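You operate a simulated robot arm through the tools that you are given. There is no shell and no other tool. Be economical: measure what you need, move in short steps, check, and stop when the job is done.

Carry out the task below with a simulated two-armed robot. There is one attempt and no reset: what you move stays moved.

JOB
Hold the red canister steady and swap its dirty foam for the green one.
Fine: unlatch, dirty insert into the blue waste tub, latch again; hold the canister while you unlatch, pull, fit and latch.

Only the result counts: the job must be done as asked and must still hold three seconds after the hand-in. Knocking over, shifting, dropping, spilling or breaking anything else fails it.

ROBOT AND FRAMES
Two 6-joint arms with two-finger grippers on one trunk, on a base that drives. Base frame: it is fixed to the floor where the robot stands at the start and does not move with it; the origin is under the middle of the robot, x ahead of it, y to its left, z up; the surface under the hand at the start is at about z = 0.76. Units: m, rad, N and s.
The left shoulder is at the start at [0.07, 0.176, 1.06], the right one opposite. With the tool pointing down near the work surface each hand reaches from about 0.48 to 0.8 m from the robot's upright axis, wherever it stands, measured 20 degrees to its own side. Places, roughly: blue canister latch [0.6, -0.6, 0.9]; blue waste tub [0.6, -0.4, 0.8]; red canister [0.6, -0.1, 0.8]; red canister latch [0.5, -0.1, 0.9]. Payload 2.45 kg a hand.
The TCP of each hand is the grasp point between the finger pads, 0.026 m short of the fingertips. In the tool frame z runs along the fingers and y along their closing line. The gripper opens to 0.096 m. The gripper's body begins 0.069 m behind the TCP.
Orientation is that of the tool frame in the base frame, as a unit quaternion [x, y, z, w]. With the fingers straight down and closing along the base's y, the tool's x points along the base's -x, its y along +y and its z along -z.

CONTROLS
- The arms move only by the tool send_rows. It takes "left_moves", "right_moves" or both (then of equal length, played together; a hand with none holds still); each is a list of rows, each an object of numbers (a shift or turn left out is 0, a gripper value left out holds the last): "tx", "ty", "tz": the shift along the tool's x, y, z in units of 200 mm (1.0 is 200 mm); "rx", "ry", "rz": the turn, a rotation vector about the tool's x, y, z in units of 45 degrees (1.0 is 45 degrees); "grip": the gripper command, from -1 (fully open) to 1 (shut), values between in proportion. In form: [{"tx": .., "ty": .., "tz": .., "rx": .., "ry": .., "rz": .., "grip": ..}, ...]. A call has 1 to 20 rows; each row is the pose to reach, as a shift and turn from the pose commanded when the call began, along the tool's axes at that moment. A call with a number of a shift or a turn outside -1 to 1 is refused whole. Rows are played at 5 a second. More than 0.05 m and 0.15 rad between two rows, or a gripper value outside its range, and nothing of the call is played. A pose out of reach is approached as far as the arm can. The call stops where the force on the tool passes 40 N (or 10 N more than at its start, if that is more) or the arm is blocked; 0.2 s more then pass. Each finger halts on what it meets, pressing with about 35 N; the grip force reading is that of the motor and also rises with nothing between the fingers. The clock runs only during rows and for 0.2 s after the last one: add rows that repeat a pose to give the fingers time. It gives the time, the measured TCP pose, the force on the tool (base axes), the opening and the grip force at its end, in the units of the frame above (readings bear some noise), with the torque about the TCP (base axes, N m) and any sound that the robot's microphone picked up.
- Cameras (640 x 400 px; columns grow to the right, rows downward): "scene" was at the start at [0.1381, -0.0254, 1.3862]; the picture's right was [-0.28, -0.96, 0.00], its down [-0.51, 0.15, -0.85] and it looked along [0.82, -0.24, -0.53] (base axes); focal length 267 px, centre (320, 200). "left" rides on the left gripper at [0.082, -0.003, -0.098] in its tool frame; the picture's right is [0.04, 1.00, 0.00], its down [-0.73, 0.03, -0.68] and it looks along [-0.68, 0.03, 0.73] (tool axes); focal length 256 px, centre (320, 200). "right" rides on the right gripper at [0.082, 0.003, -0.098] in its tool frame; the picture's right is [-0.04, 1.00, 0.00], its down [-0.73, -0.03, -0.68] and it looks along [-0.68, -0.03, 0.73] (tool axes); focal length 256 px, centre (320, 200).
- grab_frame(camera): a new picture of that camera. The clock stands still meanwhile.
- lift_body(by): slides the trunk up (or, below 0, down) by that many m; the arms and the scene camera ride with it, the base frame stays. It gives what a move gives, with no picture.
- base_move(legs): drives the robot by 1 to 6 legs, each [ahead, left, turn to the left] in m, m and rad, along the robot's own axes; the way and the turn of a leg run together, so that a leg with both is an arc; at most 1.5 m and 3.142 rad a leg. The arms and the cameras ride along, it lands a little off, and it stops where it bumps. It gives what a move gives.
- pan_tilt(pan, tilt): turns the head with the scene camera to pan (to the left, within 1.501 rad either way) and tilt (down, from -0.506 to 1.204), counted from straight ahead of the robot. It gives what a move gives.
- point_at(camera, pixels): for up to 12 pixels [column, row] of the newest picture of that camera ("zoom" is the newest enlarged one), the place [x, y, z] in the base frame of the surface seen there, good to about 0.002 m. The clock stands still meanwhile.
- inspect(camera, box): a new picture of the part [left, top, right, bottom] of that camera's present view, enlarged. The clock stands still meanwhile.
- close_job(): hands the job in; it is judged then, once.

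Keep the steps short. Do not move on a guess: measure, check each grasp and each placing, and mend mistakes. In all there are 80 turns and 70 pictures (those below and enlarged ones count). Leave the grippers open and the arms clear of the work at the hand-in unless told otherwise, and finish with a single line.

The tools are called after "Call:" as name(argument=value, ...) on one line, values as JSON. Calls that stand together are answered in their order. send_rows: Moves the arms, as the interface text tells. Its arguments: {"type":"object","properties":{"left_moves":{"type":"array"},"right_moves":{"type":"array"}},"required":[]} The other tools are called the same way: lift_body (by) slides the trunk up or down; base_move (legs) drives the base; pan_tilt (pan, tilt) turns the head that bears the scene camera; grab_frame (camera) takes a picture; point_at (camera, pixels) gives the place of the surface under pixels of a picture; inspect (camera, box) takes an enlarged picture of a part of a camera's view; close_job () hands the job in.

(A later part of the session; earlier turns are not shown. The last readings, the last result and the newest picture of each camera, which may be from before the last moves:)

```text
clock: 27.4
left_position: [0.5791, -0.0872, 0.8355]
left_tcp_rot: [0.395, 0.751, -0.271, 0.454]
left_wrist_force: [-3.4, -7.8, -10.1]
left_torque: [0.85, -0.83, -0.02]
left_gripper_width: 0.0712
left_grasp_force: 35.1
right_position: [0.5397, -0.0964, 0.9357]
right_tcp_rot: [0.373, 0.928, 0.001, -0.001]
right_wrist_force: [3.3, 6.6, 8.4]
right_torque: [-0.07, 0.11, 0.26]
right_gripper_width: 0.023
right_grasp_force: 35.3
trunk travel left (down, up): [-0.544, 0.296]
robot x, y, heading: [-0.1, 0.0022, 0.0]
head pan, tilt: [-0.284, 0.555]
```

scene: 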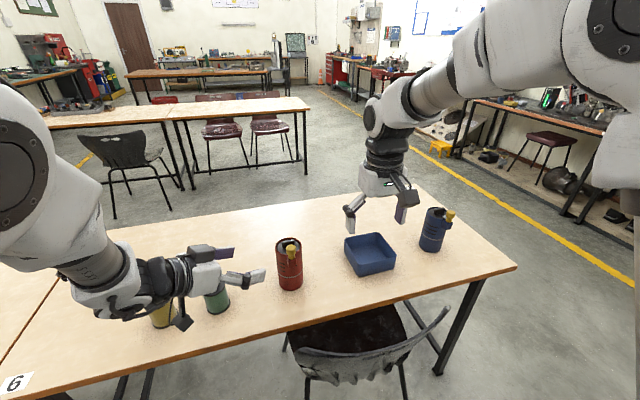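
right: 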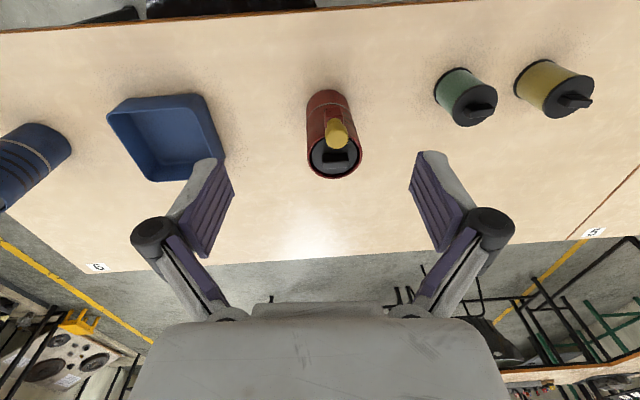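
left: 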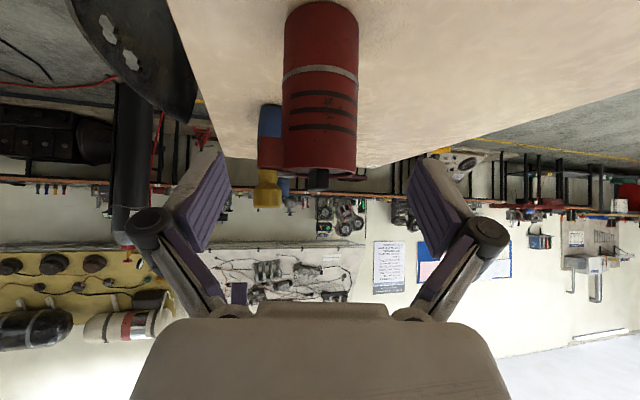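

Now there is 0.26 N·m of resistance, perhaps the end stop. I open, lift and look.

Call:
send_rows(right_moves=[{"grip": 0.5}, {"grip": 0.1}, {"tz": -0.15}, {"tz": -0.3}, {"tz": -0.45}, {"tz": -0.45}])

Call:
inspect(camera="right", box=[240, 40, 400, 160])

Call:
inspect(camera="scene", box=[260, 210, 340, 270])

```text
clock: 28.8
left_position: [0.5796, -0.0872, 0.8352]
left_tcp_rot: [0.395, 0.751, -0.271, 0.454]
left_wrist_force: [-0.9, 0.4, -3.7]
left_torque: [0.02, 0.02, -0.02]
left_gripper_width: 0.0711
left_grasp_force: 34.8
right_position: [0.5405, -0.096, 1.0259]
right_tcp_rot: [0.373, 0.928, -0.001, 0.0]
right_wrist_force: [-0.3, 0.2, 0.5]
right_torque: [0.0, -0.01, -0.02]
right_gripper_width: 0.0432
right_grasp_force: 0.1
trunk travel left (down, up): [-0.544, 0.296]
robot x, y, heading: [-0.0994, -0.0, -0.006]
head pan, tilt: [-0.284, 0.555]
```

```text
3.33 times, centred on (320, 100) of right
```

zoom: 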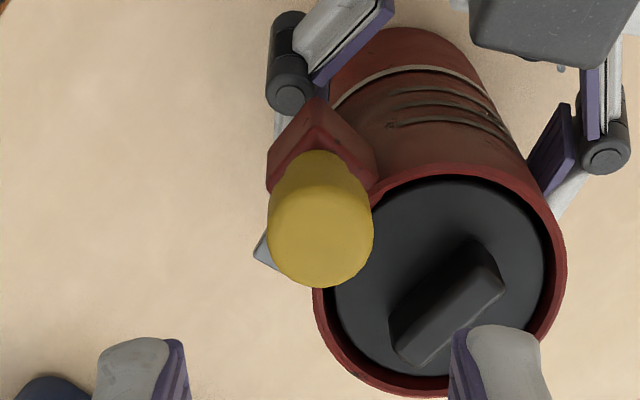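

```text
6.67 times, centred on (300, 240) of scene
```

zoom: 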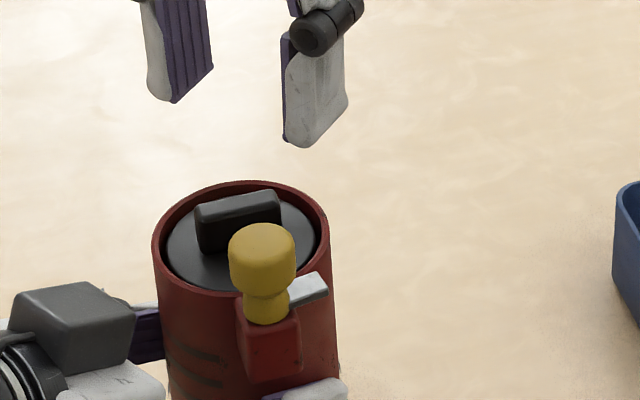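

The tongue now points to -y: it is unlatched. A clockwise quarter turn opens it. Next I measure the handle and bring the right hand above it at zero yaw.

Call:
point_at(camera="zoom", pixels=[[200, 215], [240, 208], [275, 200], [240, 235], [180, 250], [310, 240], [240, 185], [310, 290], [155, 235], [328, 225]])

Call:
send_rows(right_moves=[{"tx": -0.03, "ty": 0.02, "rz": -0.16}, {"tx": -0.06, "ty": 0.05, "rz": -0.32}, {"tx": -0.09, "ty": 0.07, "rz": -0.48}, {"tx": -0.12, "ty": 0.1, "rz": -0.65}, {"tx": -0.15, "ty": 0.12, "rz": -0.81}, {"tx": -0.171, "ty": 0.143, "rz": -0.973}, {"tx": -0.171, "ty": 0.143, "rz": -0.973}])

Call:
inspect(camera="right", box=[220, 50, 420, 200])

```text
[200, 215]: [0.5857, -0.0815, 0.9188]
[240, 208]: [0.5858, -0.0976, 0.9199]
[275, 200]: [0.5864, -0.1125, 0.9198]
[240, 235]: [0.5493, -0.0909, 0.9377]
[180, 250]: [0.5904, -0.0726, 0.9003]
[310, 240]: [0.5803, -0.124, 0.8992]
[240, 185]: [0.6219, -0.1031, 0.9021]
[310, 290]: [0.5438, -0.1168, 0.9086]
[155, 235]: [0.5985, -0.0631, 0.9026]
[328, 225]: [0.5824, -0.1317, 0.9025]
```

```text
clock: 30.4
left_position: [0.5803, -0.0882, 0.8348]
left_tcp_rot: [0.394, 0.752, -0.27, 0.454]
left_wrist_force: [0.2, -0.2, -2.8]
left_torque: [0.02, 0.0, 0.0]
left_gripper_width: 0.0712
left_grasp_force: 34.9
right_position: [0.584, -0.1, 1.0257]
right_tcp_rot: [-0.001, 1.0, 0.0, 0.0]
right_wrist_force: [-1.2, 1.2, 1.0]
right_torque: [0.0, -0.01, 0.0]
right_gripper_width: 0.0433
right_grasp_force: 0.1
trunk travel left (down, up): [-0.544, 0.296]
robot x, y, heading: [-0.0988, -0.0014, 0.0]
head pan, tilt: [-0.284, 0.555]
```

```text
2.67 times, centred on (320, 125) of right
```

zoom: 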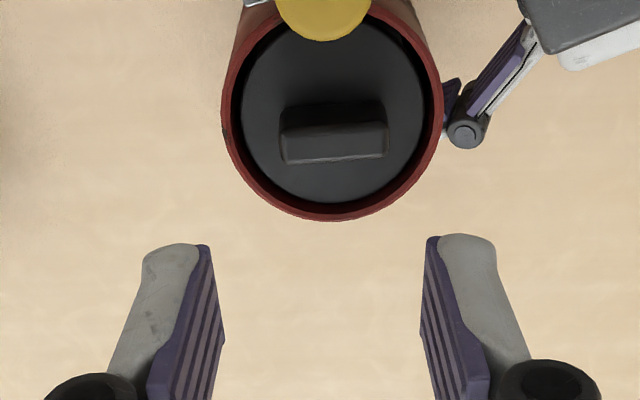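

The handle spans y -0.0815 to -0.1125 at x about 0.585, top z 0.919. I descend to TCP z 0.928 and close on its ends.

Call:
send_rows(right_moves=[{"tx": -0.005, "ty": 0.0125, "tz": 0.18}, {"tx": -0.005, "ty": 0.0125, "tz": 0.34}, {"tx": -0.005, "ty": 0.0125, "tz": 0.44}, {"tx": -0.005, "ty": 0.0125, "tz": 0.488}, {"tx": -0.005, "ty": 0.0125, "tz": 0.488, "grip": 0.25}, {"tx": -0.005, "ty": 0.0125, "tz": 0.488, "grip": 1.0}, {"tx": -0.005, "ty": 0.0125, "tz": 0.488, "grip": 1.0}])

Call:
inspect(camera="scene", box=[250, 200, 340, 270])

```text
clock: 31.9
left_position: [0.5797, -0.0869, 0.8343]
left_tcp_rot: [0.394, 0.751, -0.27, 0.455]
left_wrist_force: [-1.0, -3.8, -6.6]
left_torque: [0.39, 0.02, -0.11]
left_gripper_width: 0.0713
left_grasp_force: 34.2
right_position: [0.5859, -0.0974, 0.9266]
right_tcp_rot: [-0.001, 1.0, 0.0, 0.001]
right_wrist_force: [1.3, 4.6, 3.0]
right_torque: [0.1, -0.09, 0.07]
right_gripper_width: 0.0329
right_grasp_force: 35.0
trunk travel left (down, up): [-0.544, 0.296]
robot x, y, heading: [-0.1024, -0.0025, -0.003]
head pan, tilt: [-0.284, 0.555]
```

```text
5.71 times, centred on (295, 235) of scene
```

zoom: 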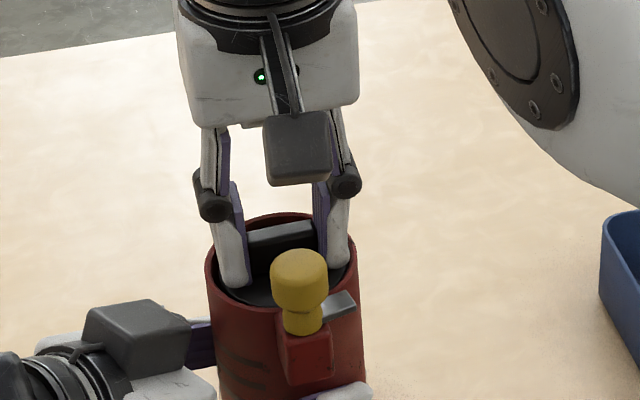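

The handle is gripped (0.033 m). I pull straight up slowly.

Call:
send_rows(right_moves=[{"tz": -0.03}, {"tz": -0.08}, {"tz": -0.15}, {"tz": -0.25}, {"tz": -0.35}, {"tz": -0.45}, {"tz": -0.55}, {"tz": -0.65}, {"tz": -0.65}])

Call:
grab_frame(camera="scene")

```text
clock: 34.0
left_position: [0.5799, -0.0878, 0.8362]
left_tcp_rot: [0.394, 0.752, -0.271, 0.455]
left_wrist_force: [-0.2, 0.2, -1.6]
left_torque: [0.0, 0.02, 0.03]
left_gripper_width: 0.0714
left_grasp_force: 35.1
right_position: [0.585, -0.0975, 1.0578]
right_tcp_rot: [-0.002, 1.0, 0.0, -0.001]
right_wrist_force: [-0.1, 0.0, -0.6]
right_torque: [-0.04, -0.02, 0.01]
right_gripper_width: 0.0329
right_grasp_force: 34.7
trunk travel left (down, up): [-0.544, 0.296]
robot x, y, heading: [-0.0987, 0.0004, -0.001]
head pan, tilt: [-0.284, 0.555]
```

```text
35 pictures are left
```

scene: 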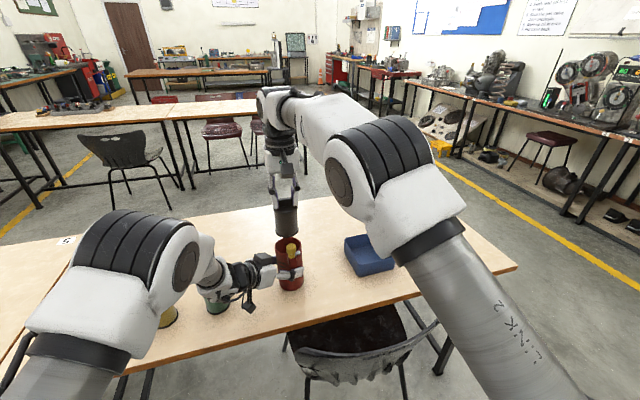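

The dirty insert is out. I carry it over the tub, centre about (0.60,-0.355).

Call:
send_rows(right_moves=[{"ty": -0.2}, {"ty": -0.42}, {"ty": -0.65}, {"tx": -0.03, "ty": -0.85}, {"tx": -0.06, "ty": -1.0}])

Call:
send_rows(right_moves=[{"ty": -0.15}, {"ty": -0.29}, {"ty": -0.29, "tz": 0.2}, {"ty": -0.29, "tz": 0.4}, {"ty": -0.29, "tz": 0.6}, {"ty": -0.29, "tz": 0.6}])

Call:
inspect(camera="scene", box=[240, 150, 440, 300])

```text
clock: 35.1
left_position: [0.58, -0.0887, 0.8353]
left_tcp_rot: [0.394, 0.751, -0.27, 0.455]
left_wrist_force: [0.1, -0.5, -2.3]
left_torque: [0.05, 0.0, 0.01]
left_gripper_width: 0.0711
left_grasp_force: 35.7
right_position: [0.5976, -0.3009, 1.0603]
right_tcp_rot: [-0.001, 1.0, 0.0, 0.001]
right_wrist_force: [0.8, -0.3, -0.2]
right_torque: [-0.03, 0.0, 0.0]
right_gripper_width: 0.0326
right_grasp_force: 35.1
trunk travel left (down, up): [-0.544, 0.296]
robot x, y, heading: [-0.1005, 0.0004, -0.005]
head pan, tilt: [-0.284, 0.555]
```

```text
clock: 36.5
left_position: [0.5792, -0.0875, 0.8351]
left_tcp_rot: [0.394, 0.752, -0.27, 0.455]
left_wrist_force: [-0.3, 1.1, -1.7]
left_torque: [0.04, 0.01, 0.0]
left_gripper_width: 0.0711
left_grasp_force: 34.8
right_position: [0.5996, -0.3574, 0.9375]
right_tcp_rot: [0.0, 1.0, 0.0, 0.001]
right_wrist_force: [0.6, 0.2, -0.4]
right_torque: [-0.04, -0.01, -0.01]
right_gripper_width: 0.0329
right_grasp_force: 34.4
trunk travel left (down, up): [-0.544, 0.296]
robot x, y, heading: [-0.101, -0.0019, -0.004]
head pan, tilt: [-0.284, 0.555]
```

```text
2.67 times, centred on (340, 225) of scene
```

zoom: 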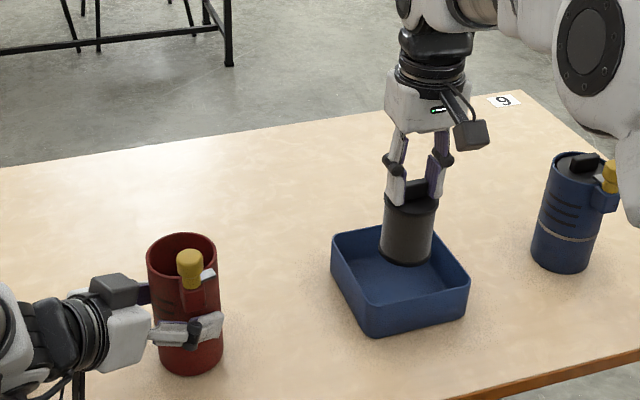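

The insert (dark grey) is over the tub. I lower it to the floor of the tub and release.

Call:
send_rows(right_moves=[{"tz": 0.12}, {"tz": 0.22}, {"tz": 0.28}, {"tz": 0.305}, {"tz": 0.305}])

Call:
inspect(camera="scene", box=[320, 180, 420, 280])

```text
clock: 37.8
left_position: [0.5798, -0.0874, 0.8337]
left_tcp_rot: [0.395, 0.751, -0.271, 0.454]
left_wrist_force: [-1.3, 0.5, -2.9]
left_torque: [0.04, -0.01, -0.03]
left_gripper_width: 0.071
left_grasp_force: 34.9
right_position: [0.5969, -0.3559, 0.8758]
right_tcp_rot: [0.0, 1.0, 0.0, 0.0]
right_wrist_force: [0.4, -0.3, -0.1]
right_torque: [-0.01, 0.0, 0.04]
right_gripper_width: 0.033
right_grasp_force: 34.8
trunk travel left (down, up): [-0.544, 0.296]
robot x, y, heading: [-0.0987, 0.0, -0.002]
head pan, tilt: [-0.284, 0.555]
```

```text
4.00 times, centred on (370, 230) of scene
```

zoom: 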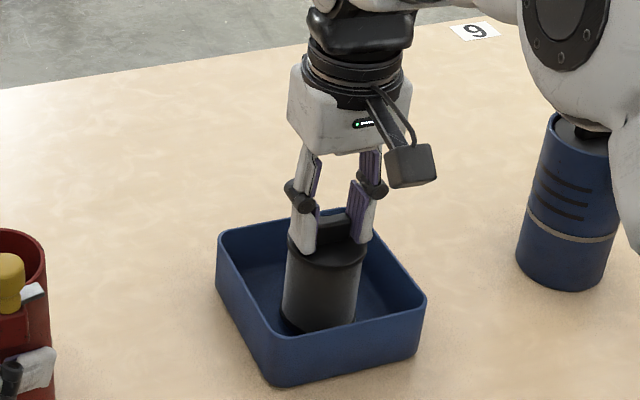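

It hasn't touched yet. I go down a few mm more and watch the force.

Call:
send_rows(right_moves=[{"tz": 0.01}, {"tz": 0.015}, {"tz": 0.02}, {"tz": 0.02}])

```text
clock: 38.8
left_position: [0.5796, -0.0867, 0.835]
left_tcp_rot: [0.394, 0.751, -0.271, 0.455]
left_wrist_force: [0.0, -0.1, -2.6]
left_torque: [0.03, 0.01, 0.0]
left_gripper_width: 0.0709
left_grasp_force: 34.9
right_position: [0.5968, -0.356, 0.8737]
right_tcp_rot: [-0.001, 1.0, 0.0, 0.001]
right_wrist_force: [0.6, 0.6, -0.3]
right_torque: [0.01, -0.02, -0.02]
right_gripper_width: 0.0328
right_grasp_force: 34.5
trunk travel left (down, up): [-0.544, 0.296]
robot x, y, heading: [-0.1006, 0.0007, -0.001]
head pan, tilt: [-0.284, 0.555]
```

Call:
send_rows(right_moves=[{"tz": 0.01}, {"tz": 0.015}, {"tz": 0.02}, {"tz": 0.025}, {"tz": 0.025}])

```text
clock: 40.0
left_position: [0.5785, -0.0872, 0.836]
left_tcp_rot: [0.395, 0.751, -0.271, 0.454]
left_wrist_force: [-1.3, 0.8, -2.8]
left_torque: [-0.01, 0.04, -0.01]
left_gripper_width: 0.0711
left_grasp_force: 35.2
right_position: [0.5978, -0.3554, 0.8697]
right_tcp_rot: [-0.001, 1.0, 0.0, 0.002]
right_wrist_force: [1.4, -0.4, 6.0]
right_torque: [-0.12, -0.38, 0.02]
right_gripper_width: 0.0328
right_grasp_force: 35.3
trunk travel left (down, up): [-0.544, 0.296]
robot x, y, heading: [-0.1012, 0.0028, -0.006]
head pan, tilt: [-0.284, 0.555]
```

It touches the tub floor with 6 N up. I release to 0.043 m and rise.

Call:
send_rows(right_moves=[{"grip": 0.5}, {"grip": 0.1}, {"grip": 0.1}, {"tz": -0.15}, {"tz": -0.35}, {"tz": -0.55}, {"tz": -0.75}, {"tz": -0.9}])

Call:
inspect(camera="scene", box=[260, 200, 420, 300])

```text
clock: 41.8
left_position: [0.5798, -0.0872, 0.835]
left_tcp_rot: [0.394, 0.752, -0.271, 0.455]
left_wrist_force: [0.0, 0.0, -2.9]
left_torque: [0.03, 0.01, 0.02]
left_gripper_width: 0.0713
left_grasp_force: 35.0
right_position: [0.5968, -0.3556, 1.049]
right_tcp_rot: [0.0, 1.0, 0.001, 0.001]
right_wrist_force: [0.8, -0.2, -0.4]
right_torque: [0.01, 0.01, -0.03]
right_gripper_width: 0.043
right_grasp_force: 0.0
trunk travel left (down, up): [-0.544, 0.296]
robot x, y, heading: [-0.0961, -0.0013, -0.002]
head pan, tilt: [-0.284, 0.555]
```

```text
4.00 times, centred on (340, 250) of scene
```

zoom: 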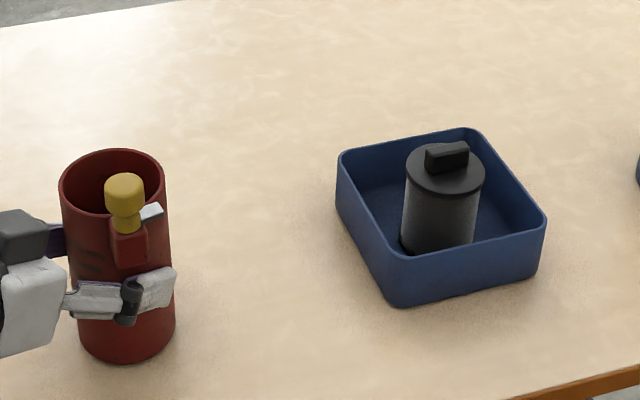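

The dirty insert stands in the tub. I measure the canister rim, then release the left hand so the right can reach the green insert: open, back out 0.08 m, then rise.

Call:
point_at(camera="zoom", pixels=[[64, 185], [163, 182], [110, 151], [75, 205], [152, 165], [90, 156], [140, 155]])

Call:
send_rows(left_moves=[{"grip": 0.0}, {"grip": -0.5}, {"grip": -1.0}, {"grip": -1.0}, {"tz": -0.1}, {"tz": -0.25}, {"tz": -0.4}, {"tx": -0.15, "ty": -0.008, "tz": -0.47}, {"tx": -0.3, "ty": -0.016, "tz": -0.55}, {"tx": -0.449, "ty": -0.024, "tz": -0.62}])

Call:
send_rows(left_moves=[{"tx": 0.07, "ty": 0.11, "tz": -0.15}, {"tx": 0.14, "ty": 0.22, "tz": -0.31}, {"tx": 0.21, "ty": 0.33, "tz": -0.46}, {"tx": 0.28, "ty": 0.44, "tz": -0.62}, {"tx": 0.347, "ty": 0.541, "tz": -0.767}, {"tx": 0.347, "ty": 0.541, "tz": -0.767}])

Call:
grab_frame(camera="scene")

```text
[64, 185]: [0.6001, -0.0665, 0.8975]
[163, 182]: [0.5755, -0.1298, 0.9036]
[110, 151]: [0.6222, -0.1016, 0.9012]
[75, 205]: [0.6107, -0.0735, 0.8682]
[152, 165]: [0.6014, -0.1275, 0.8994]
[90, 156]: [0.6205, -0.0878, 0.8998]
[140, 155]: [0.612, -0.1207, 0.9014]
```

```text
clock: 44.0
left_position: [0.5414, -0.0232, 0.9671]
left_tcp_rot: [0.39, 0.754, -0.272, 0.453]
left_wrist_force: [0.4, -0.3, -0.2]
left_torque: [0.0, 0.01, -0.01]
left_gripper_width: 0.0964
left_grasp_force: 0.0
right_position: [0.5972, -0.3555, 1.0492]
right_tcp_rot: [-0.001, 1.0, -0.001, 0.001]
right_wrist_force: [-1.1, 1.2, -0.2]
right_torque: [-0.03, 0.0, 0.01]
right_gripper_width: 0.0433
right_grasp_force: 0.1
trunk travel left (down, up): [-0.544, 0.296]
robot x, y, heading: [-0.095, -0.0035, -0.002]
head pan, tilt: [-0.284, 0.555]
```

```text
clock: 45.4
left_position: [0.541, 0.1723, 0.9702]
left_tcp_rot: [0.394, 0.752, -0.27, 0.454]
left_wrist_force: [-0.4, 0.6, -0.2]
left_torque: [0.0, -0.02, 0.0]
left_gripper_width: 0.0962
left_grasp_force: 0.0
right_position: [0.5974, -0.3565, 1.049]
right_tcp_rot: [0.0, 1.0, 0.0, 0.0]
right_wrist_force: [-0.7, -0.2, 0.5]
right_torque: [0.02, 0.0, -0.03]
right_gripper_width: 0.043
right_grasp_force: 0.0
trunk travel left (down, up): [-0.544, 0.296]
robot x, y, heading: [-0.0965, -0.0024, -0.004]
head pan, tilt: [-0.284, 0.555]
```

```text
31 pictures are left
```

scene: 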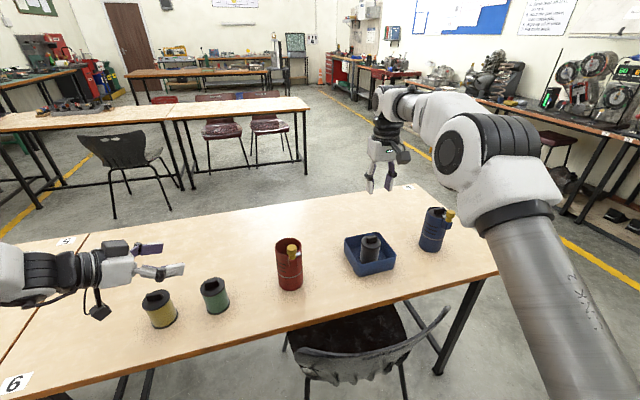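

The canister stands and the green insert at (215,295) is free. I move the left hand further away and measure the green handle.

Call:
inspect(camera="scene", box=[185, 265, 245, 325])

Call:
send_rows(left_moves=[{"tx": 0.05, "ty": -0.025, "tz": -0.19}, {"tx": 0.1, "ty": -0.05, "tz": -0.38}, {"tx": 0.16, "ty": -0.075, "tz": -0.57}, {"tx": 0.21, "ty": -0.1, "tz": -0.76}, {"tx": 0.21, "ty": -0.1, "tz": -0.76}])

```text
6.67 times, centred on (215, 295) of scene
```

zoom: 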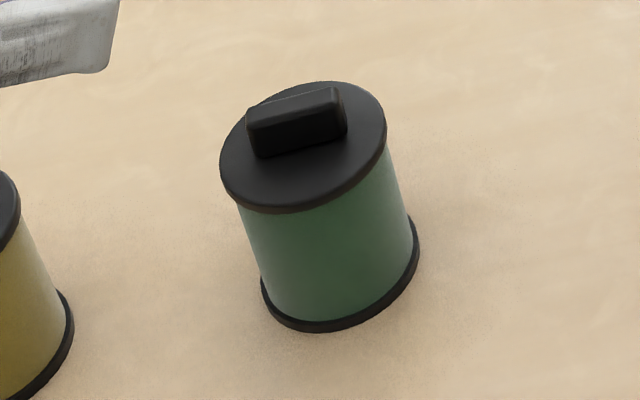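

```text
clock: 46.5
left_position: [0.4439, 0.2928, 0.9975]
left_tcp_rot: [0.394, 0.752, -0.269, 0.454]
left_wrist_force: [0.9, -0.3, -0.6]
left_torque: [0.01, 0.05, -0.05]
left_gripper_width: 0.0961
left_grasp_force: 0.1
right_position: [0.5981, -0.3567, 1.0477]
right_tcp_rot: [0.0, 1.0, 0.001, 0.0]
right_wrist_force: [-0.1, 0.2, 0.1]
right_torque: [0.01, 0.04, -0.02]
right_gripper_width: 0.0431
right_grasp_force: 0.1
trunk travel left (down, up): [-0.544, 0.296]
robot x, y, heading: [-0.1005, 0.0036, -0.003]
head pan, tilt: [-0.284, 0.555]
```

Call:
point_at(camera="zoom", pixels=[[252, 115], [335, 95], [295, 100], [256, 145], [342, 125], [300, 140], [225, 165], [383, 115], [305, 203], [330, 86], [345, 325]])

```text
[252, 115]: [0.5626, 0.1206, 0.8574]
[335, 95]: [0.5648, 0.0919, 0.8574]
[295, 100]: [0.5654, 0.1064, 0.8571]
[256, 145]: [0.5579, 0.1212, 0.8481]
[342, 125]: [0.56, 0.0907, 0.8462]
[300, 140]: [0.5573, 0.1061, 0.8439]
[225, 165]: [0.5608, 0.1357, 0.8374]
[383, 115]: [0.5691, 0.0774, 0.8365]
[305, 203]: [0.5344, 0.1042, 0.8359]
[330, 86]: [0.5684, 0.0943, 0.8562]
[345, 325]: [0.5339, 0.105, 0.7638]
```

The green lid is centred at about (0.564,0.106) and its handle is nearly parallel to y. I swing the right hand over to it, staying at z 1.05.

Call:
send_rows(right_moves=[{"ty": 0.22}, {"ty": 0.44}, {"tx": 0.03, "ty": 0.66}, {"tx": 0.06, "ty": 0.84}, {"tx": 0.09, "ty": 1.0}])

Call:
send_rows(right_moves=[{"ty": 0.22}, {"tx": 0.02, "ty": 0.44}, {"tx": 0.04, "ty": 0.66}, {"tx": 0.06, "ty": 0.84}, {"tx": 0.08, "ty": 1.0}, {"tx": 0.08, "ty": 1.0}])

```text
clock: 47.8
left_position: [0.4438, 0.2964, 0.999]
left_tcp_rot: [0.395, 0.751, -0.271, 0.455]
left_wrist_force: [-0.6, 0.3, 0.4]
left_torque: [-0.01, -0.03, -0.03]
left_gripper_width: 0.0961
left_grasp_force: 0.1
right_position: [0.5787, -0.1563, 1.0484]
right_tcp_rot: [-0.001, 1.0, 0.0, 0.001]
right_wrist_force: [0.2, 0.3, -0.2]
right_torque: [-0.03, 0.03, 0.02]
right_gripper_width: 0.0433
right_grasp_force: 0.1
trunk travel left (down, up): [-0.544, 0.296]
robot x, y, heading: [-0.1011, -0.0022, -0.002]
head pan, tilt: [-0.284, 0.555]
```

```text
clock: 49.1
left_position: [0.4431, 0.2946, 0.9991]
left_tcp_rot: [0.394, 0.751, -0.27, 0.456]
left_wrist_force: [0.1, 0.7, -0.3]
left_torque: [0.02, 0.01, 0.01]
left_gripper_width: 0.0959
left_grasp_force: 0.0
right_position: [0.5695, 0.0265, 1.0485]
right_tcp_rot: [-0.001, 1.0, 0.0, 0.0]
right_wrist_force: [-0.6, 0.2, 1.0]
right_torque: [0.0, -0.01, 0.01]
right_gripper_width: 0.0431
right_grasp_force: 0.0
right hand out of reach, approached as far as the arm can: row 5, 6
trunk travel left (down, up): [-0.544, 0.296]
robot x, y, heading: [-0.0989, -0.0005, -0.003]
head pan, tilt: [-0.284, 0.555]
```

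The right arm can't cross that far. I drive the base 0.13 m to the left, with both hands high.

Call:
base_move(legs=[[0, 0.13, 0]])

```text
clock: 50.4
left_position: [0.443, 0.4263, 0.9982]
left_tcp_rot: [0.395, 0.751, -0.27, 0.455]
left_wrist_force: [0.4, 0.0, -0.4]
left_torque: [0.0, 0.02, 0.01]
left_gripper_width: 0.096
left_grasp_force: 0.1
right_position: [0.5714, 0.1575, 1.0487]
right_tcp_rot: [-0.001, 1.0, 0.0, 0.001]
right_wrist_force: [-0.1, 0.6, 0.2]
right_torque: [-0.04, 0.0, 0.0]
right_gripper_width: 0.0431
right_grasp_force: 0.1
trunk travel left (down, up): [-0.544, 0.296]
robot x, y, heading: [-0.0976, 0.1334, -0.003]
head pan, tilt: [-0.284, 0.555]
```

Call:
send_rows(right_moves=[{"tx": 0.04, "ty": -0.13, "tz": 0.05}, {"tx": 0.04, "ty": -0.2575, "tz": 0.15, "rz": -0.085}, {"tx": 0.04, "ty": -0.2575, "tz": 0.35, "rz": -0.085}, {"tx": 0.04, "ty": -0.2575, "tz": 0.5, "rz": -0.085}, {"tx": 0.04, "ty": -0.2575, "tz": 0.64, "rz": -0.085}, {"tx": 0.04, "ty": -0.2575, "tz": 0.64, "rz": -0.085}])

Call:
inspect(camera="right", box=[200, 50, 440, 230])

```text
clock: 51.8
left_position: [0.4426, 0.4274, 0.9982]
left_tcp_rot: [0.395, 0.752, -0.27, 0.455]
left_wrist_force: [0.2, -0.7, -0.8]
left_torque: [0.0, -0.02, -0.02]
left_gripper_width: 0.0958
left_grasp_force: 0.1
right_position: [0.5646, 0.1044, 0.9222]
right_tcp_rot: [-0.032, 0.999, 0.002, 0.0]
right_wrist_force: [0.0, -0.3, -0.9]
right_torque: [-0.01, 0.02, 0.01]
right_gripper_width: 0.0433
right_grasp_force: 0.0
trunk travel left (down, up): [-0.544, 0.296]
robot x, y, heading: [-0.0992, 0.1318, 0.002]
head pan, tilt: [-0.284, 0.555]
```

```text
2.22 times, centred on (320, 140) of right
```

zoom: 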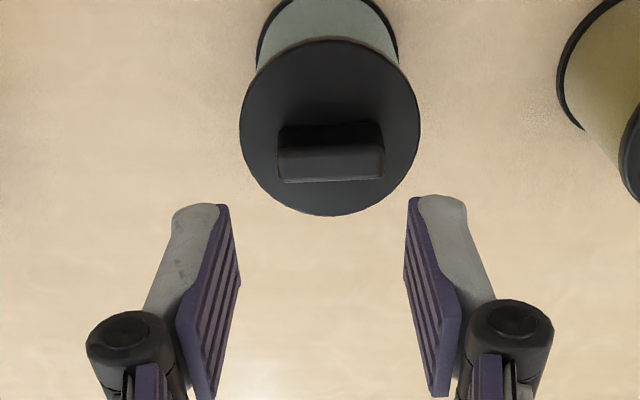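

It is aligned, with the handle about 1.6 mm further to +y. I descend to z 0.8665 and grip.

Call:
send_rows(right_moves=[{"ty": 0.008, "tz": 0.1}, {"ty": 0.008, "tz": 0.2}, {"ty": 0.008, "tz": 0.25}, {"ty": 0.008, "tz": 0.278}, {"ty": 0.008, "tz": 0.278, "grip": 0.25}, {"ty": 0.008, "tz": 0.278, "grip": 1.0}, {"ty": 0.008, "tz": 0.278, "grip": 1.0}])

```text
clock: 53.4
left_position: [0.4437, 0.4265, 0.9974]
left_tcp_rot: [0.394, 0.751, -0.27, 0.455]
left_wrist_force: [-0.5, -1.7, 0.4]
left_torque: [-0.02, 0.01, -0.01]
left_gripper_width: 0.0962
left_grasp_force: 0.0
right_position: [0.5628, 0.1076, 0.8651]
right_tcp_rot: [-0.033, 0.999, 0.0, 0.0]
right_wrist_force: [-0.9, 0.2, -0.4]
right_torque: [-0.01, 0.0, 0.02]
right_gripper_width: 0.0329
right_grasp_force: 34.8
trunk travel left (down, up): [-0.544, 0.296]
robot x, y, heading: [-0.1023, 0.1316, -0.006]
head pan, tilt: [-0.284, 0.555]
```

The green handle is gripped (0.033 m). I lift it to z 1.06 and drive the base back right.

Call:
send_rows(right_moves=[{"tz": -0.1}, {"tz": -0.25}, {"tz": -0.45}, {"tz": -0.65}, {"tz": -0.85}, {"tz": -0.98, "rz": 0.085}, {"tz": -0.98, "rz": 0.085}])

Call:
base_move(legs=[[0, -0.132, 0]])

Call:
send_rows(right_moves=[{"ty": -0.2}, {"ty": -0.4}, {"ty": -0.6}, {"ty": -0.8}, {"ty": -1.0}, {"ty": -1.0}])

Call:
grab_frame(camera="scene")

```text
clock: 55.0
left_position: [0.4431, 0.4274, 0.9983]
left_tcp_rot: [0.395, 0.751, -0.271, 0.454]
left_wrist_force: [0.1, -0.3, 1.1]
left_torque: [-0.02, -0.03, 0.02]
left_gripper_width: 0.096
left_grasp_force: 0.0
right_position: [0.5633, 0.109, 1.0619]
right_tcp_rot: [-0.002, 1.0, -0.001, 0.001]
right_wrist_force: [0.5, -0.5, -0.7]
right_torque: [-0.02, 0.0, -0.01]
right_gripper_width: 0.0326
right_grasp_force: 35.1
trunk travel left (down, up): [-0.544, 0.296]
robot x, y, heading: [-0.0983, 0.1328, -0.001]
head pan, tilt: [-0.284, 0.555]
```

```text
clock: 56.3
left_position: [0.4431, 0.2968, 0.9991]
left_tcp_rot: [0.394, 0.752, -0.269, 0.454]
left_wrist_force: [-0.9, -0.6, 0.3]
left_torque: [-0.01, 0.01, -0.01]
left_gripper_width: 0.0961
left_grasp_force: 0.0
right_position: [0.5626, -0.0223, 1.0615]
right_tcp_rot: [-0.001, 1.0, 0.0, 0.0]
right_wrist_force: [-0.1, 0.1, -0.2]
right_torque: [0.01, 0.0, 0.03]
right_gripper_width: 0.0327
right_grasp_force: 35.2
trunk travel left (down, up): [-0.544, 0.296]
robot x, y, heading: [-0.0963, 0.0028, -0.001]
head pan, tilt: [-0.284, 0.555]
```

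```text
clock: 57.7
left_position: [0.4426, 0.2972, 0.998]
left_tcp_rot: [0.394, 0.751, -0.27, 0.455]
left_wrist_force: [0.1, -0.2, 0.1]
left_torque: [-0.02, -0.03, -0.03]
left_gripper_width: 0.096
left_grasp_force: 0.0
right_position: [0.5664, -0.2206, 1.0589]
right_tcp_rot: [0.0, 1.0, 0.0, 0.0]
right_wrist_force: [-0.1, 1.0, -0.1]
right_torque: [-0.01, 0.01, 0.0]
right_gripper_width: 0.0331
right_grasp_force: 35.5
trunk travel left (down, up): [-0.544, 0.296]
robot x, y, heading: [-0.0976, 0.0009, 0.0]
head pan, tilt: [-0.284, 0.555]
```

```text
28 pictures are left
```

scene: 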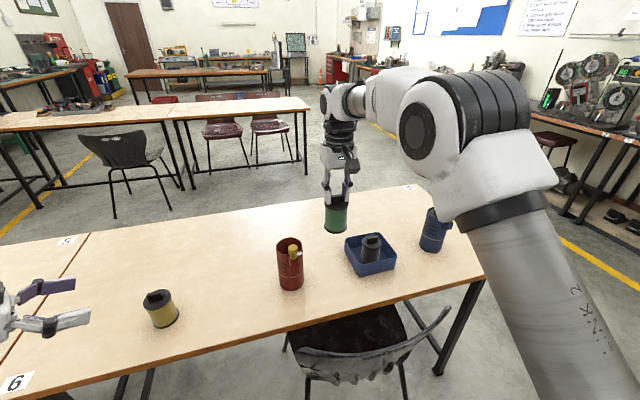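

The green insert hangs clear. The left hand returns along its earlier path to the pre-grasp.

Call:
send_rows(left_moves=[{"tx": -0.06, "ty": -0.057, "tz": 0.2}, {"tx": -0.12, "ty": -0.113, "tz": 0.4}, {"tx": -0.18, "ty": -0.17, "tz": 0.6}, {"tx": -0.24, "ty": -0.227, "tz": 0.79}])

Call:
send_rows(left_moves=[{"tx": -0.06, "ty": -0.057, "tz": 0.2}, {"tx": -0.12, "ty": -0.113, "tz": 0.4}, {"tx": -0.18, "ty": -0.17, "tz": 0.6}, {"tx": -0.24, "ty": -0.227, "tz": 0.79}, {"tx": -0.12, "ty": -0.22, "tz": 0.85}, {"tx": 0.0, "ty": -0.214, "tz": 0.91}, {"tx": 0.119, "ty": -0.208, "tz": 0.966}, {"tx": 0.119, "ty": -0.208, "tz": 0.966}])

Call:
inspect(camera="left", box=[120, 0, 520, 250])

```text
clock: 58.7
left_position: [0.4926, 0.1327, 0.9758]
left_tcp_rot: [0.395, 0.752, -0.269, 0.455]
left_wrist_force: [0.7, 0.7, 0.4]
left_torque: [-0.04, 0.04, 0.04]
left_gripper_width: 0.0959
left_grasp_force: 0.0
right_position: [0.5671, -0.2238, 1.0584]
right_tcp_rot: [-0.001, 1.0, 0.001, 0.001]
right_wrist_force: [-1.1, -0.8, -0.9]
right_torque: [0.04, 0.03, -0.01]
right_gripper_width: 0.033
right_grasp_force: 34.9
trunk travel left (down, up): [-0.544, 0.296]
robot x, y, heading: [-0.1027, 0.0008, -0.001]
head pan, tilt: [-0.284, 0.555]
```

```text
clock: 60.5
left_position: [0.543, -0.0277, 0.8725]
left_tcp_rot: [0.394, 0.751, -0.27, 0.455]
left_wrist_force: [-0.7, -0.1, 0.0]
left_torque: [0.0, 0.0, -0.02]
left_gripper_width: 0.0958
left_grasp_force: 0.1
right_position: [0.5659, -0.2219, 1.0602]
right_tcp_rot: [-0.001, 1.0, 0.001, 0.0]
right_wrist_force: [-0.1, -0.7, -1.4]
right_torque: [-0.01, -0.01, -0.01]
right_gripper_width: 0.0327
right_grasp_force: 34.9
trunk travel left (down, up): [-0.544, 0.296]
robot x, y, heading: [-0.0997, 0.0036, -0.001]
head pan, tilt: [-0.284, 0.555]
```

```text
1.60 times, centred on (320, 125) of left
```

zoom: 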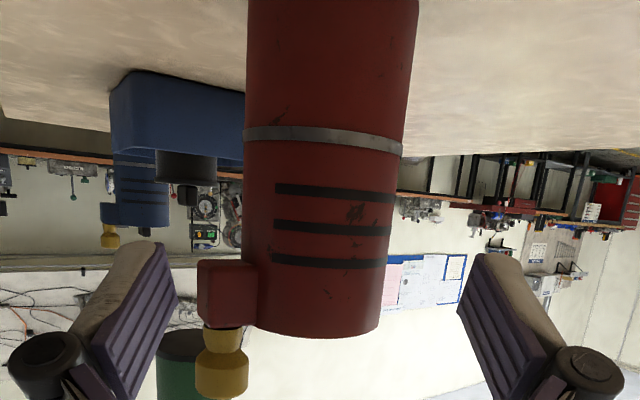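

Same view as before. I advance, with 3 mm lower, and grip the canister again.

Call:
send_rows(left_moves=[{"tx": 0.012, "tz": 0.12}, {"tx": 0.012, "tz": 0.24}, {"tx": 0.012, "tz": 0.33}, {"tx": 0.012, "tz": 0.4}, {"tx": 0.012, "tz": 0.4}, {"tx": 0.012, "tz": 0.4, "grip": 0.0}, {"tx": 0.012, "tz": 0.4, "grip": 1.0}, {"tx": 0.012, "tz": 0.4, "grip": 1.0}])

Call:
inspect(camera="scene", box=[260, 215, 320, 275])

Call:
inspect(camera="right", box=[240, 0, 540, 300])

```text
clock: 62.3
left_position: [0.5788, -0.0879, 0.8317]
left_tcp_rot: [0.395, 0.75, -0.271, 0.455]
left_wrist_force: [0.2, 0.7, 2.2]
left_torque: [-0.03, -0.18, 0.02]
left_gripper_width: 0.0714
left_grasp_force: 35.0
right_position: [0.5651, -0.2215, 1.0595]
right_tcp_rot: [0.0, 1.0, 0.0, -0.001]
right_wrist_force: [0.0, -0.1, -0.4]
right_torque: [-0.04, -0.01, 0.02]
right_gripper_width: 0.033
right_grasp_force: 35.1
trunk travel left (down, up): [-0.544, 0.296]
robot x, y, heading: [-0.1007, -0.0011, -0.0]
head pan, tilt: [-0.284, 0.555]
```

```text
6.67 times, centred on (290, 245) of scene
```

zoom: 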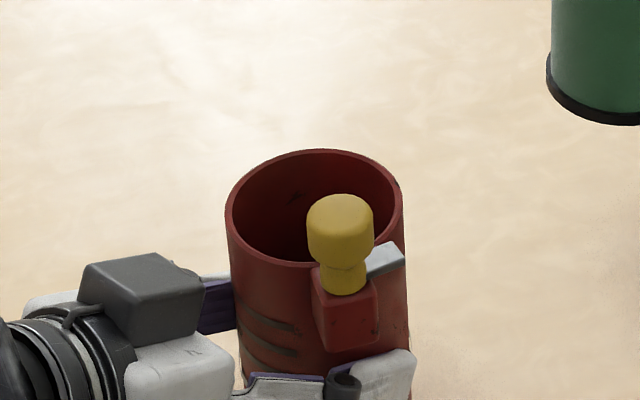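

```text
1.33 times, centred on (390, 150) of right
```

zoom: 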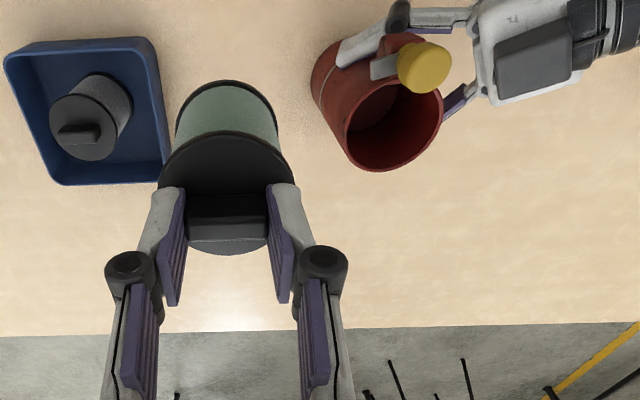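

I measure the rim circle and the green lid relative to the hand from this right zoom.

Call:
point_at(camera="zoom", pixels=[[348, 146], [366, 164], [390, 169], [418, 158], [435, 137], [440, 112], [350, 120], [162, 182], [290, 170], [225, 142], [228, 251], [228, 210]])

```text
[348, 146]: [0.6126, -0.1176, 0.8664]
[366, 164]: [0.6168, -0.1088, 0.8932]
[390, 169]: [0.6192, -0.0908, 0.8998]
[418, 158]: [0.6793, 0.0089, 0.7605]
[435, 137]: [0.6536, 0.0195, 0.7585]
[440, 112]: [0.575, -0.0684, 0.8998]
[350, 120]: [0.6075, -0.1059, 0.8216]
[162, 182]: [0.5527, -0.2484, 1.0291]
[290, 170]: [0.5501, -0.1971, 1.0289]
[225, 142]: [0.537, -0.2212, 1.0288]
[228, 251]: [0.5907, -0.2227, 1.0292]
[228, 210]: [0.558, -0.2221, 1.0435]
```

I need a finer rim measurement, so I enlarge the canister mouth.

Call:
inspect(camera="scene", box=[272, 216, 306, 240])

```text
16.00 times, centred on (289, 228) of scene
```

zoom: 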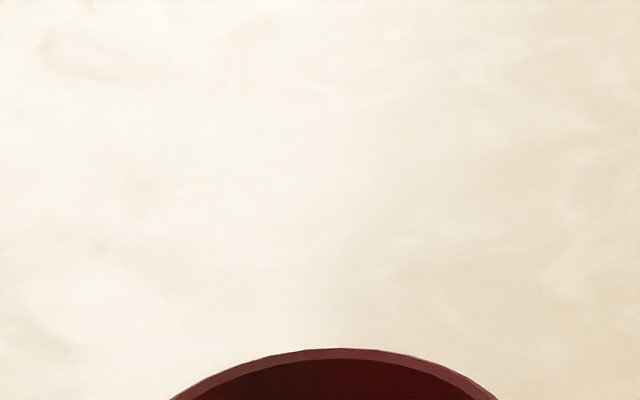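

Call:
inspect(camera="scene", box=[270, 234, 310, 259])

```text
16.00 times, centred on (290, 246) of scene
```

zoom: 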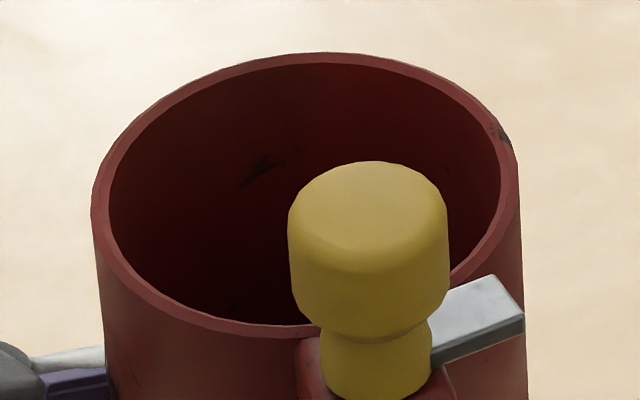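

Call:
point_at(camera="zoom", pixels=[[100, 210], [125, 270], [180, 310], [250, 330], [305, 58], [200, 85], [420, 75], [480, 120], [508, 180], [500, 230], [460, 278], [370, 180]])

```text
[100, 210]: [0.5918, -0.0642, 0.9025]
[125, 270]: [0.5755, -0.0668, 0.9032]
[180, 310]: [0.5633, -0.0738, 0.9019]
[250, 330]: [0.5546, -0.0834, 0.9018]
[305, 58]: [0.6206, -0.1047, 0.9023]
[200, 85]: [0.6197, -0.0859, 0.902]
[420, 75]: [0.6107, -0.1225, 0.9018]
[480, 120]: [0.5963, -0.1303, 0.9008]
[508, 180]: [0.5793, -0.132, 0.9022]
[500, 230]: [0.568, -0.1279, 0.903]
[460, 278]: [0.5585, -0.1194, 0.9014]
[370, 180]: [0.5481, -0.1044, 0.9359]
```

The mouth centre is about (0.5865,-0.0984), z 0.902. I bring the green insert over it, then just above the rim.

Call:
send_rows(right_moves=[{"tx": -0.03, "ty": 0.16}, {"tx": -0.06, "ty": 0.32}, {"tx": -0.09, "ty": 0.48}, {"tx": -0.105, "ty": 0.6175}, {"tx": -0.105, "ty": 0.6175, "tz": 0.1}, {"tx": -0.105, "ty": 0.6175, "tz": 0.2}, {"tx": -0.105, "ty": 0.6175, "tz": 0.2}])

Call:
inspect(camera="scene", box=[260, 200, 324, 264])

```text
clock: 63.9
left_position: [0.5794, -0.0888, 0.8339]
left_tcp_rot: [0.394, 0.751, -0.271, 0.456]
left_wrist_force: [0.8, -0.6, 3.0]
left_torque: [0.05, -0.26, -0.02]
left_gripper_width: 0.0717
left_grasp_force: 34.9
right_position: [0.5864, -0.1003, 1.0203]
right_tcp_rot: [-0.001, 1.0, 0.001, 0.0]
right_wrist_force: [-0.6, -0.4, -0.3]
right_torque: [0.03, -0.03, 0.03]
right_gripper_width: 0.0326
right_grasp_force: 34.9
trunk travel left (down, up): [-0.544, 0.296]
robot x, y, heading: [-0.0972, 0.0001, 0.002]
head pan, tilt: [-0.284, 0.555]
```

```text
6.25 times, centred on (292, 232) of scene
```

zoom: 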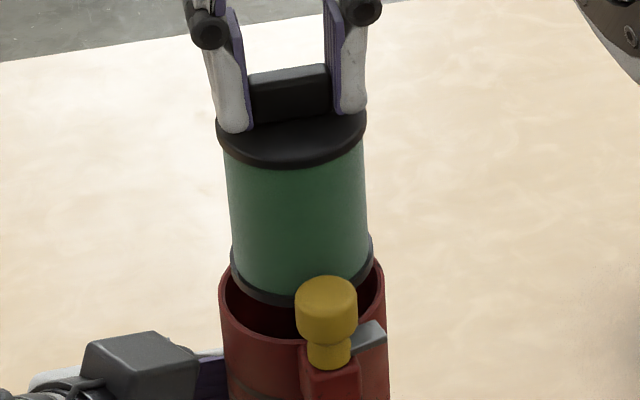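

Call:
point_at(camera="zoom", pixels=[[219, 122], [364, 116], [290, 155], [250, 148], [335, 145], [285, 165], [236, 265], [369, 258], [270, 297], [255, 288], [362, 290]])

```text
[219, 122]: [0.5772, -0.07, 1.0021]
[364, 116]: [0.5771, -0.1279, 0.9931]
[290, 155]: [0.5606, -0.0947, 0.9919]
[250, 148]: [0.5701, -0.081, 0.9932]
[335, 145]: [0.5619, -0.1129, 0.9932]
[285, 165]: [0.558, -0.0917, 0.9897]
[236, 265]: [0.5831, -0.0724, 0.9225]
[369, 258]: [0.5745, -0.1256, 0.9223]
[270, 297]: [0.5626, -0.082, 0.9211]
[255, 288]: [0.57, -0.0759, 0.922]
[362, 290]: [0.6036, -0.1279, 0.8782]
```

The lid centre reads about (0.587,-0.099), within 1 mm of the mouth. I lower it gently into the mouth.

Call:
send_rows(right_moves=[{"ty": 0.003, "tz": 0.04}, {"ty": 0.003, "tz": 0.07}, {"ty": 0.003, "tz": 0.1}, {"ty": 0.003, "tz": 0.13}, {"ty": 0.003, "tz": 0.16}, {"ty": 0.003, "tz": 0.16}])

```text
clock: 65.0
left_position: [0.577, -0.0875, 0.833]
left_tcp_rot: [0.395, 0.751, -0.27, 0.455]
left_wrist_force: [-1.8, 1.7, 5.1]
left_torque: [0.41, 0.06, 0.02]
left_gripper_width: 0.0717
left_grasp_force: 34.7
right_position: [0.5853, -0.0997, 1.0016]
right_tcp_rot: [-0.002, 1.0, 0.002, 0.007]
right_wrist_force: [-0.5, 0.4, 9.9]
right_torque: [0.0, 0.32, 0.03]
right_gripper_width: 0.033
right_grasp_force: 35.2
trunk travel left (down, up): [-0.544, 0.296]
robot x, y, heading: [-0.0989, 0.0018, 0.001]
head pan, tilt: [-0.284, 0.555]
stopped in row 5 (right hand): the force on the tool passed its limit at 45 N (the readings are from after the stop); the commanded pose is now the measured one
```

It touched the rim: 10 N up, with the torque putting the contact at the -x side. I look at it.

Call:
inspect(camera="scene", box=[270, 225, 310, 265])

```text
10.00 times, centred on (290, 245) of scene
```

zoom: 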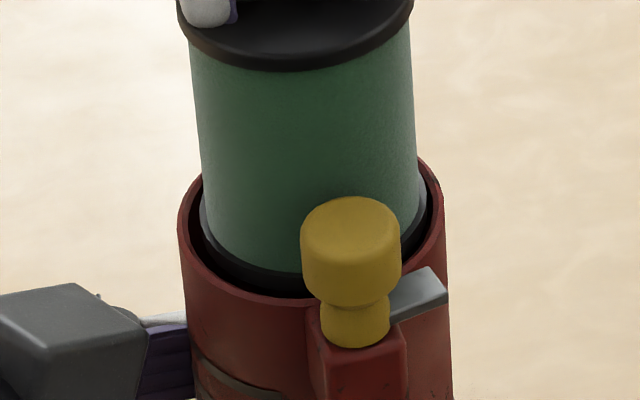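

The front of the flange sits on the robot-side rim, with side gaps about equal. I lift 4 mm, shift +x 2 mm and try again.

Call:
send_rows(right_moves=[{"tz": -0.02}, {"tx": -0.01, "tz": -0.02}, {"tx": -0.01, "tz": 0.0}, {"tx": -0.01, "tz": 0.02}, {"tx": -0.01, "tz": 0.04}, {"tx": -0.01, "tz": 0.06}, {"tx": -0.01, "tz": 0.06}])

```text
clock: 66.6
left_position: [0.5785, -0.0866, 0.8332]
left_tcp_rot: [0.395, 0.751, -0.271, 0.455]
left_wrist_force: [10.6, -0.5, 12.5]
left_torque: [0.4, -0.16, 0.08]
left_gripper_width: 0.0716
left_grasp_force: 35.3
right_position: [0.588, -0.0983, 0.9866]
right_tcp_rot: [-0.001, 1.0, 0.001, 0.006]
right_wrist_force: [-8.0, 1.3, 3.2]
right_torque: [0.07, 0.58, 0.01]
right_gripper_width: 0.0328
right_grasp_force: 34.7
trunk travel left (down, up): [-0.544, 0.296]
robot x, y, heading: [-0.0991, 0.0009, 0.004]
head pan, tilt: [-0.284, 0.555]
```

It is in the mouth (z 0.987) with 8 N side force. I correct the slight tilt, ease 1 mm back and go on down.

Call:
send_rows(right_moves=[{"tx": 0.004, "ry": 0.0153}, {"tx": 0.004, "tz": 0.05, "ry": 0.0153}, {"tx": 0.004, "tz": 0.1, "ry": 0.0153}, {"tx": 0.004, "tz": 0.15, "ry": 0.0153}, {"tx": 0.004, "tz": 0.2, "ry": 0.0153}, {"tx": 0.004, "tz": 0.24, "ry": 0.0153}, {"tx": 0.004, "tz": 0.24, "ry": 0.0153}])

```text
clock: 68.2
left_position: [0.5776, -0.0869, 0.8316]
left_tcp_rot: [0.395, 0.751, -0.271, 0.455]
left_wrist_force: [17.5, -5.9, 8.5]
left_torque: [0.57, -0.09, 0.05]
left_gripper_width: 0.0716
left_grasp_force: 35.1
right_position: [0.5874, -0.0977, 0.9386]
right_tcp_rot: [-0.001, 1.0, 0.0, -0.001]
right_wrist_force: [-9.7, 6.8, 9.0]
right_torque: [0.21, 0.13, -0.01]
right_gripper_width: 0.0328
right_grasp_force: 35.0
trunk travel left (down, up): [-0.544, 0.296]
robot x, y, heading: [-0.0975, 0.0016, -0.003]
head pan, tilt: [-0.284, 0.555]
```

Down to 0.9386. I ease the side load (−x 1 mm, +y 0.7 mm) and go the last 12 mm in small steps.

Call:
send_rows(right_moves=[{"tx": 0.005, "ty": 0.0035}, {"tx": 0.005, "ty": 0.0035, "tz": 0.02}, {"tx": 0.005, "ty": 0.0035, "tz": 0.04}, {"tx": 0.005, "ty": 0.0035, "tz": 0.055}, {"tx": 0.005, "ty": 0.0035, "tz": 0.063}, {"tx": 0.005, "ty": 0.0035, "tz": 0.063}])

Call:
inspect(camera="scene", box=[270, 225, 310, 265])

```text
clock: 69.6
left_position: [0.5776, -0.0866, 0.8319]
left_tcp_rot: [0.396, 0.751, -0.272, 0.454]
left_wrist_force: [5.9, 3.3, 12.8]
left_torque: [-0.1, -0.75, 0.07]
left_gripper_width: 0.0713
left_grasp_force: 34.6
right_position: [0.5872, -0.0982, 0.9267]
right_tcp_rot: [-0.001, 1.0, 0.001, -0.001]
right_wrist_force: [0.3, -2.3, 3.9]
right_torque: [0.0, -0.36, -0.02]
right_gripper_width: 0.0329
right_grasp_force: 34.9
trunk travel left (down, up): [-0.544, 0.296]
robot x, y, heading: [-0.1015, 0.0036, 0.003]
head pan, tilt: [-0.284, 0.555]
```

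```text
10.00 times, centred on (290, 245) of scene
```

zoom: 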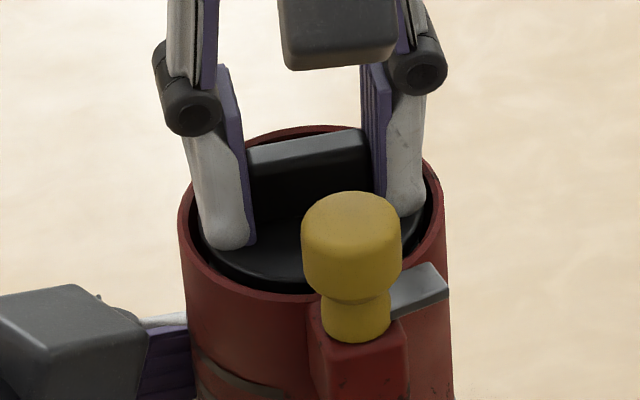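

The lid is below the rim. I press slightly more to check that it is seated.

Call:
send_rows(right_moves=[{"tz": 0.006}, {"tz": 0.012}, {"tz": 0.012}])

```text
clock: 70.4
left_position: [0.5785, -0.0879, 0.8318]
left_tcp_rot: [0.396, 0.751, -0.271, 0.454]
left_wrist_force: [4.7, 3.2, 13.9]
left_torque: [0.07, -0.66, 0.12]
left_gripper_width: 0.0714
left_grasp_force: 35.1
right_position: [0.5858, -0.0991, 0.9253]
right_tcp_rot: [0.0, 1.0, 0.001, 0.001]
right_wrist_force: [0.0, -0.7, 0.4]
right_torque: [0.09, -0.25, -0.03]
right_gripper_width: 0.0325
right_grasp_force: 35.3
trunk travel left (down, up): [-0.544, 0.296]
robot x, y, heading: [-0.1016, 0.0007, 0.002]
head pan, tilt: [-0.284, 0.555]
```

Call:
send_rows(right_moves=[{"tz": 0.006}, {"tz": 0.012}, {"tz": 0.018}, {"tz": 0.018}])

```text
clock: 71.4
left_position: [0.5771, -0.0881, 0.8324]
left_tcp_rot: [0.395, 0.751, -0.27, 0.454]
left_wrist_force: [22.8, -1.1, -3.4]
left_torque: [0.07, -0.56, 0.14]
left_gripper_width: 0.0713
left_grasp_force: 34.7
right_position: [0.5862, -0.098, 0.9232]
right_tcp_rot: [0.0, 1.0, 0.001, 0.002]
right_wrist_force: [-11.4, -1.4, 34.9]
right_torque: [-0.07, -0.04, -0.03]
right_gripper_width: 0.0328
right_grasp_force: 34.8
trunk travel left (down, up): [-0.544, 0.296]
robot x, y, heading: [-0.097, 0.0018, 0.004]
head pan, tilt: [-0.284, 0.555]
```

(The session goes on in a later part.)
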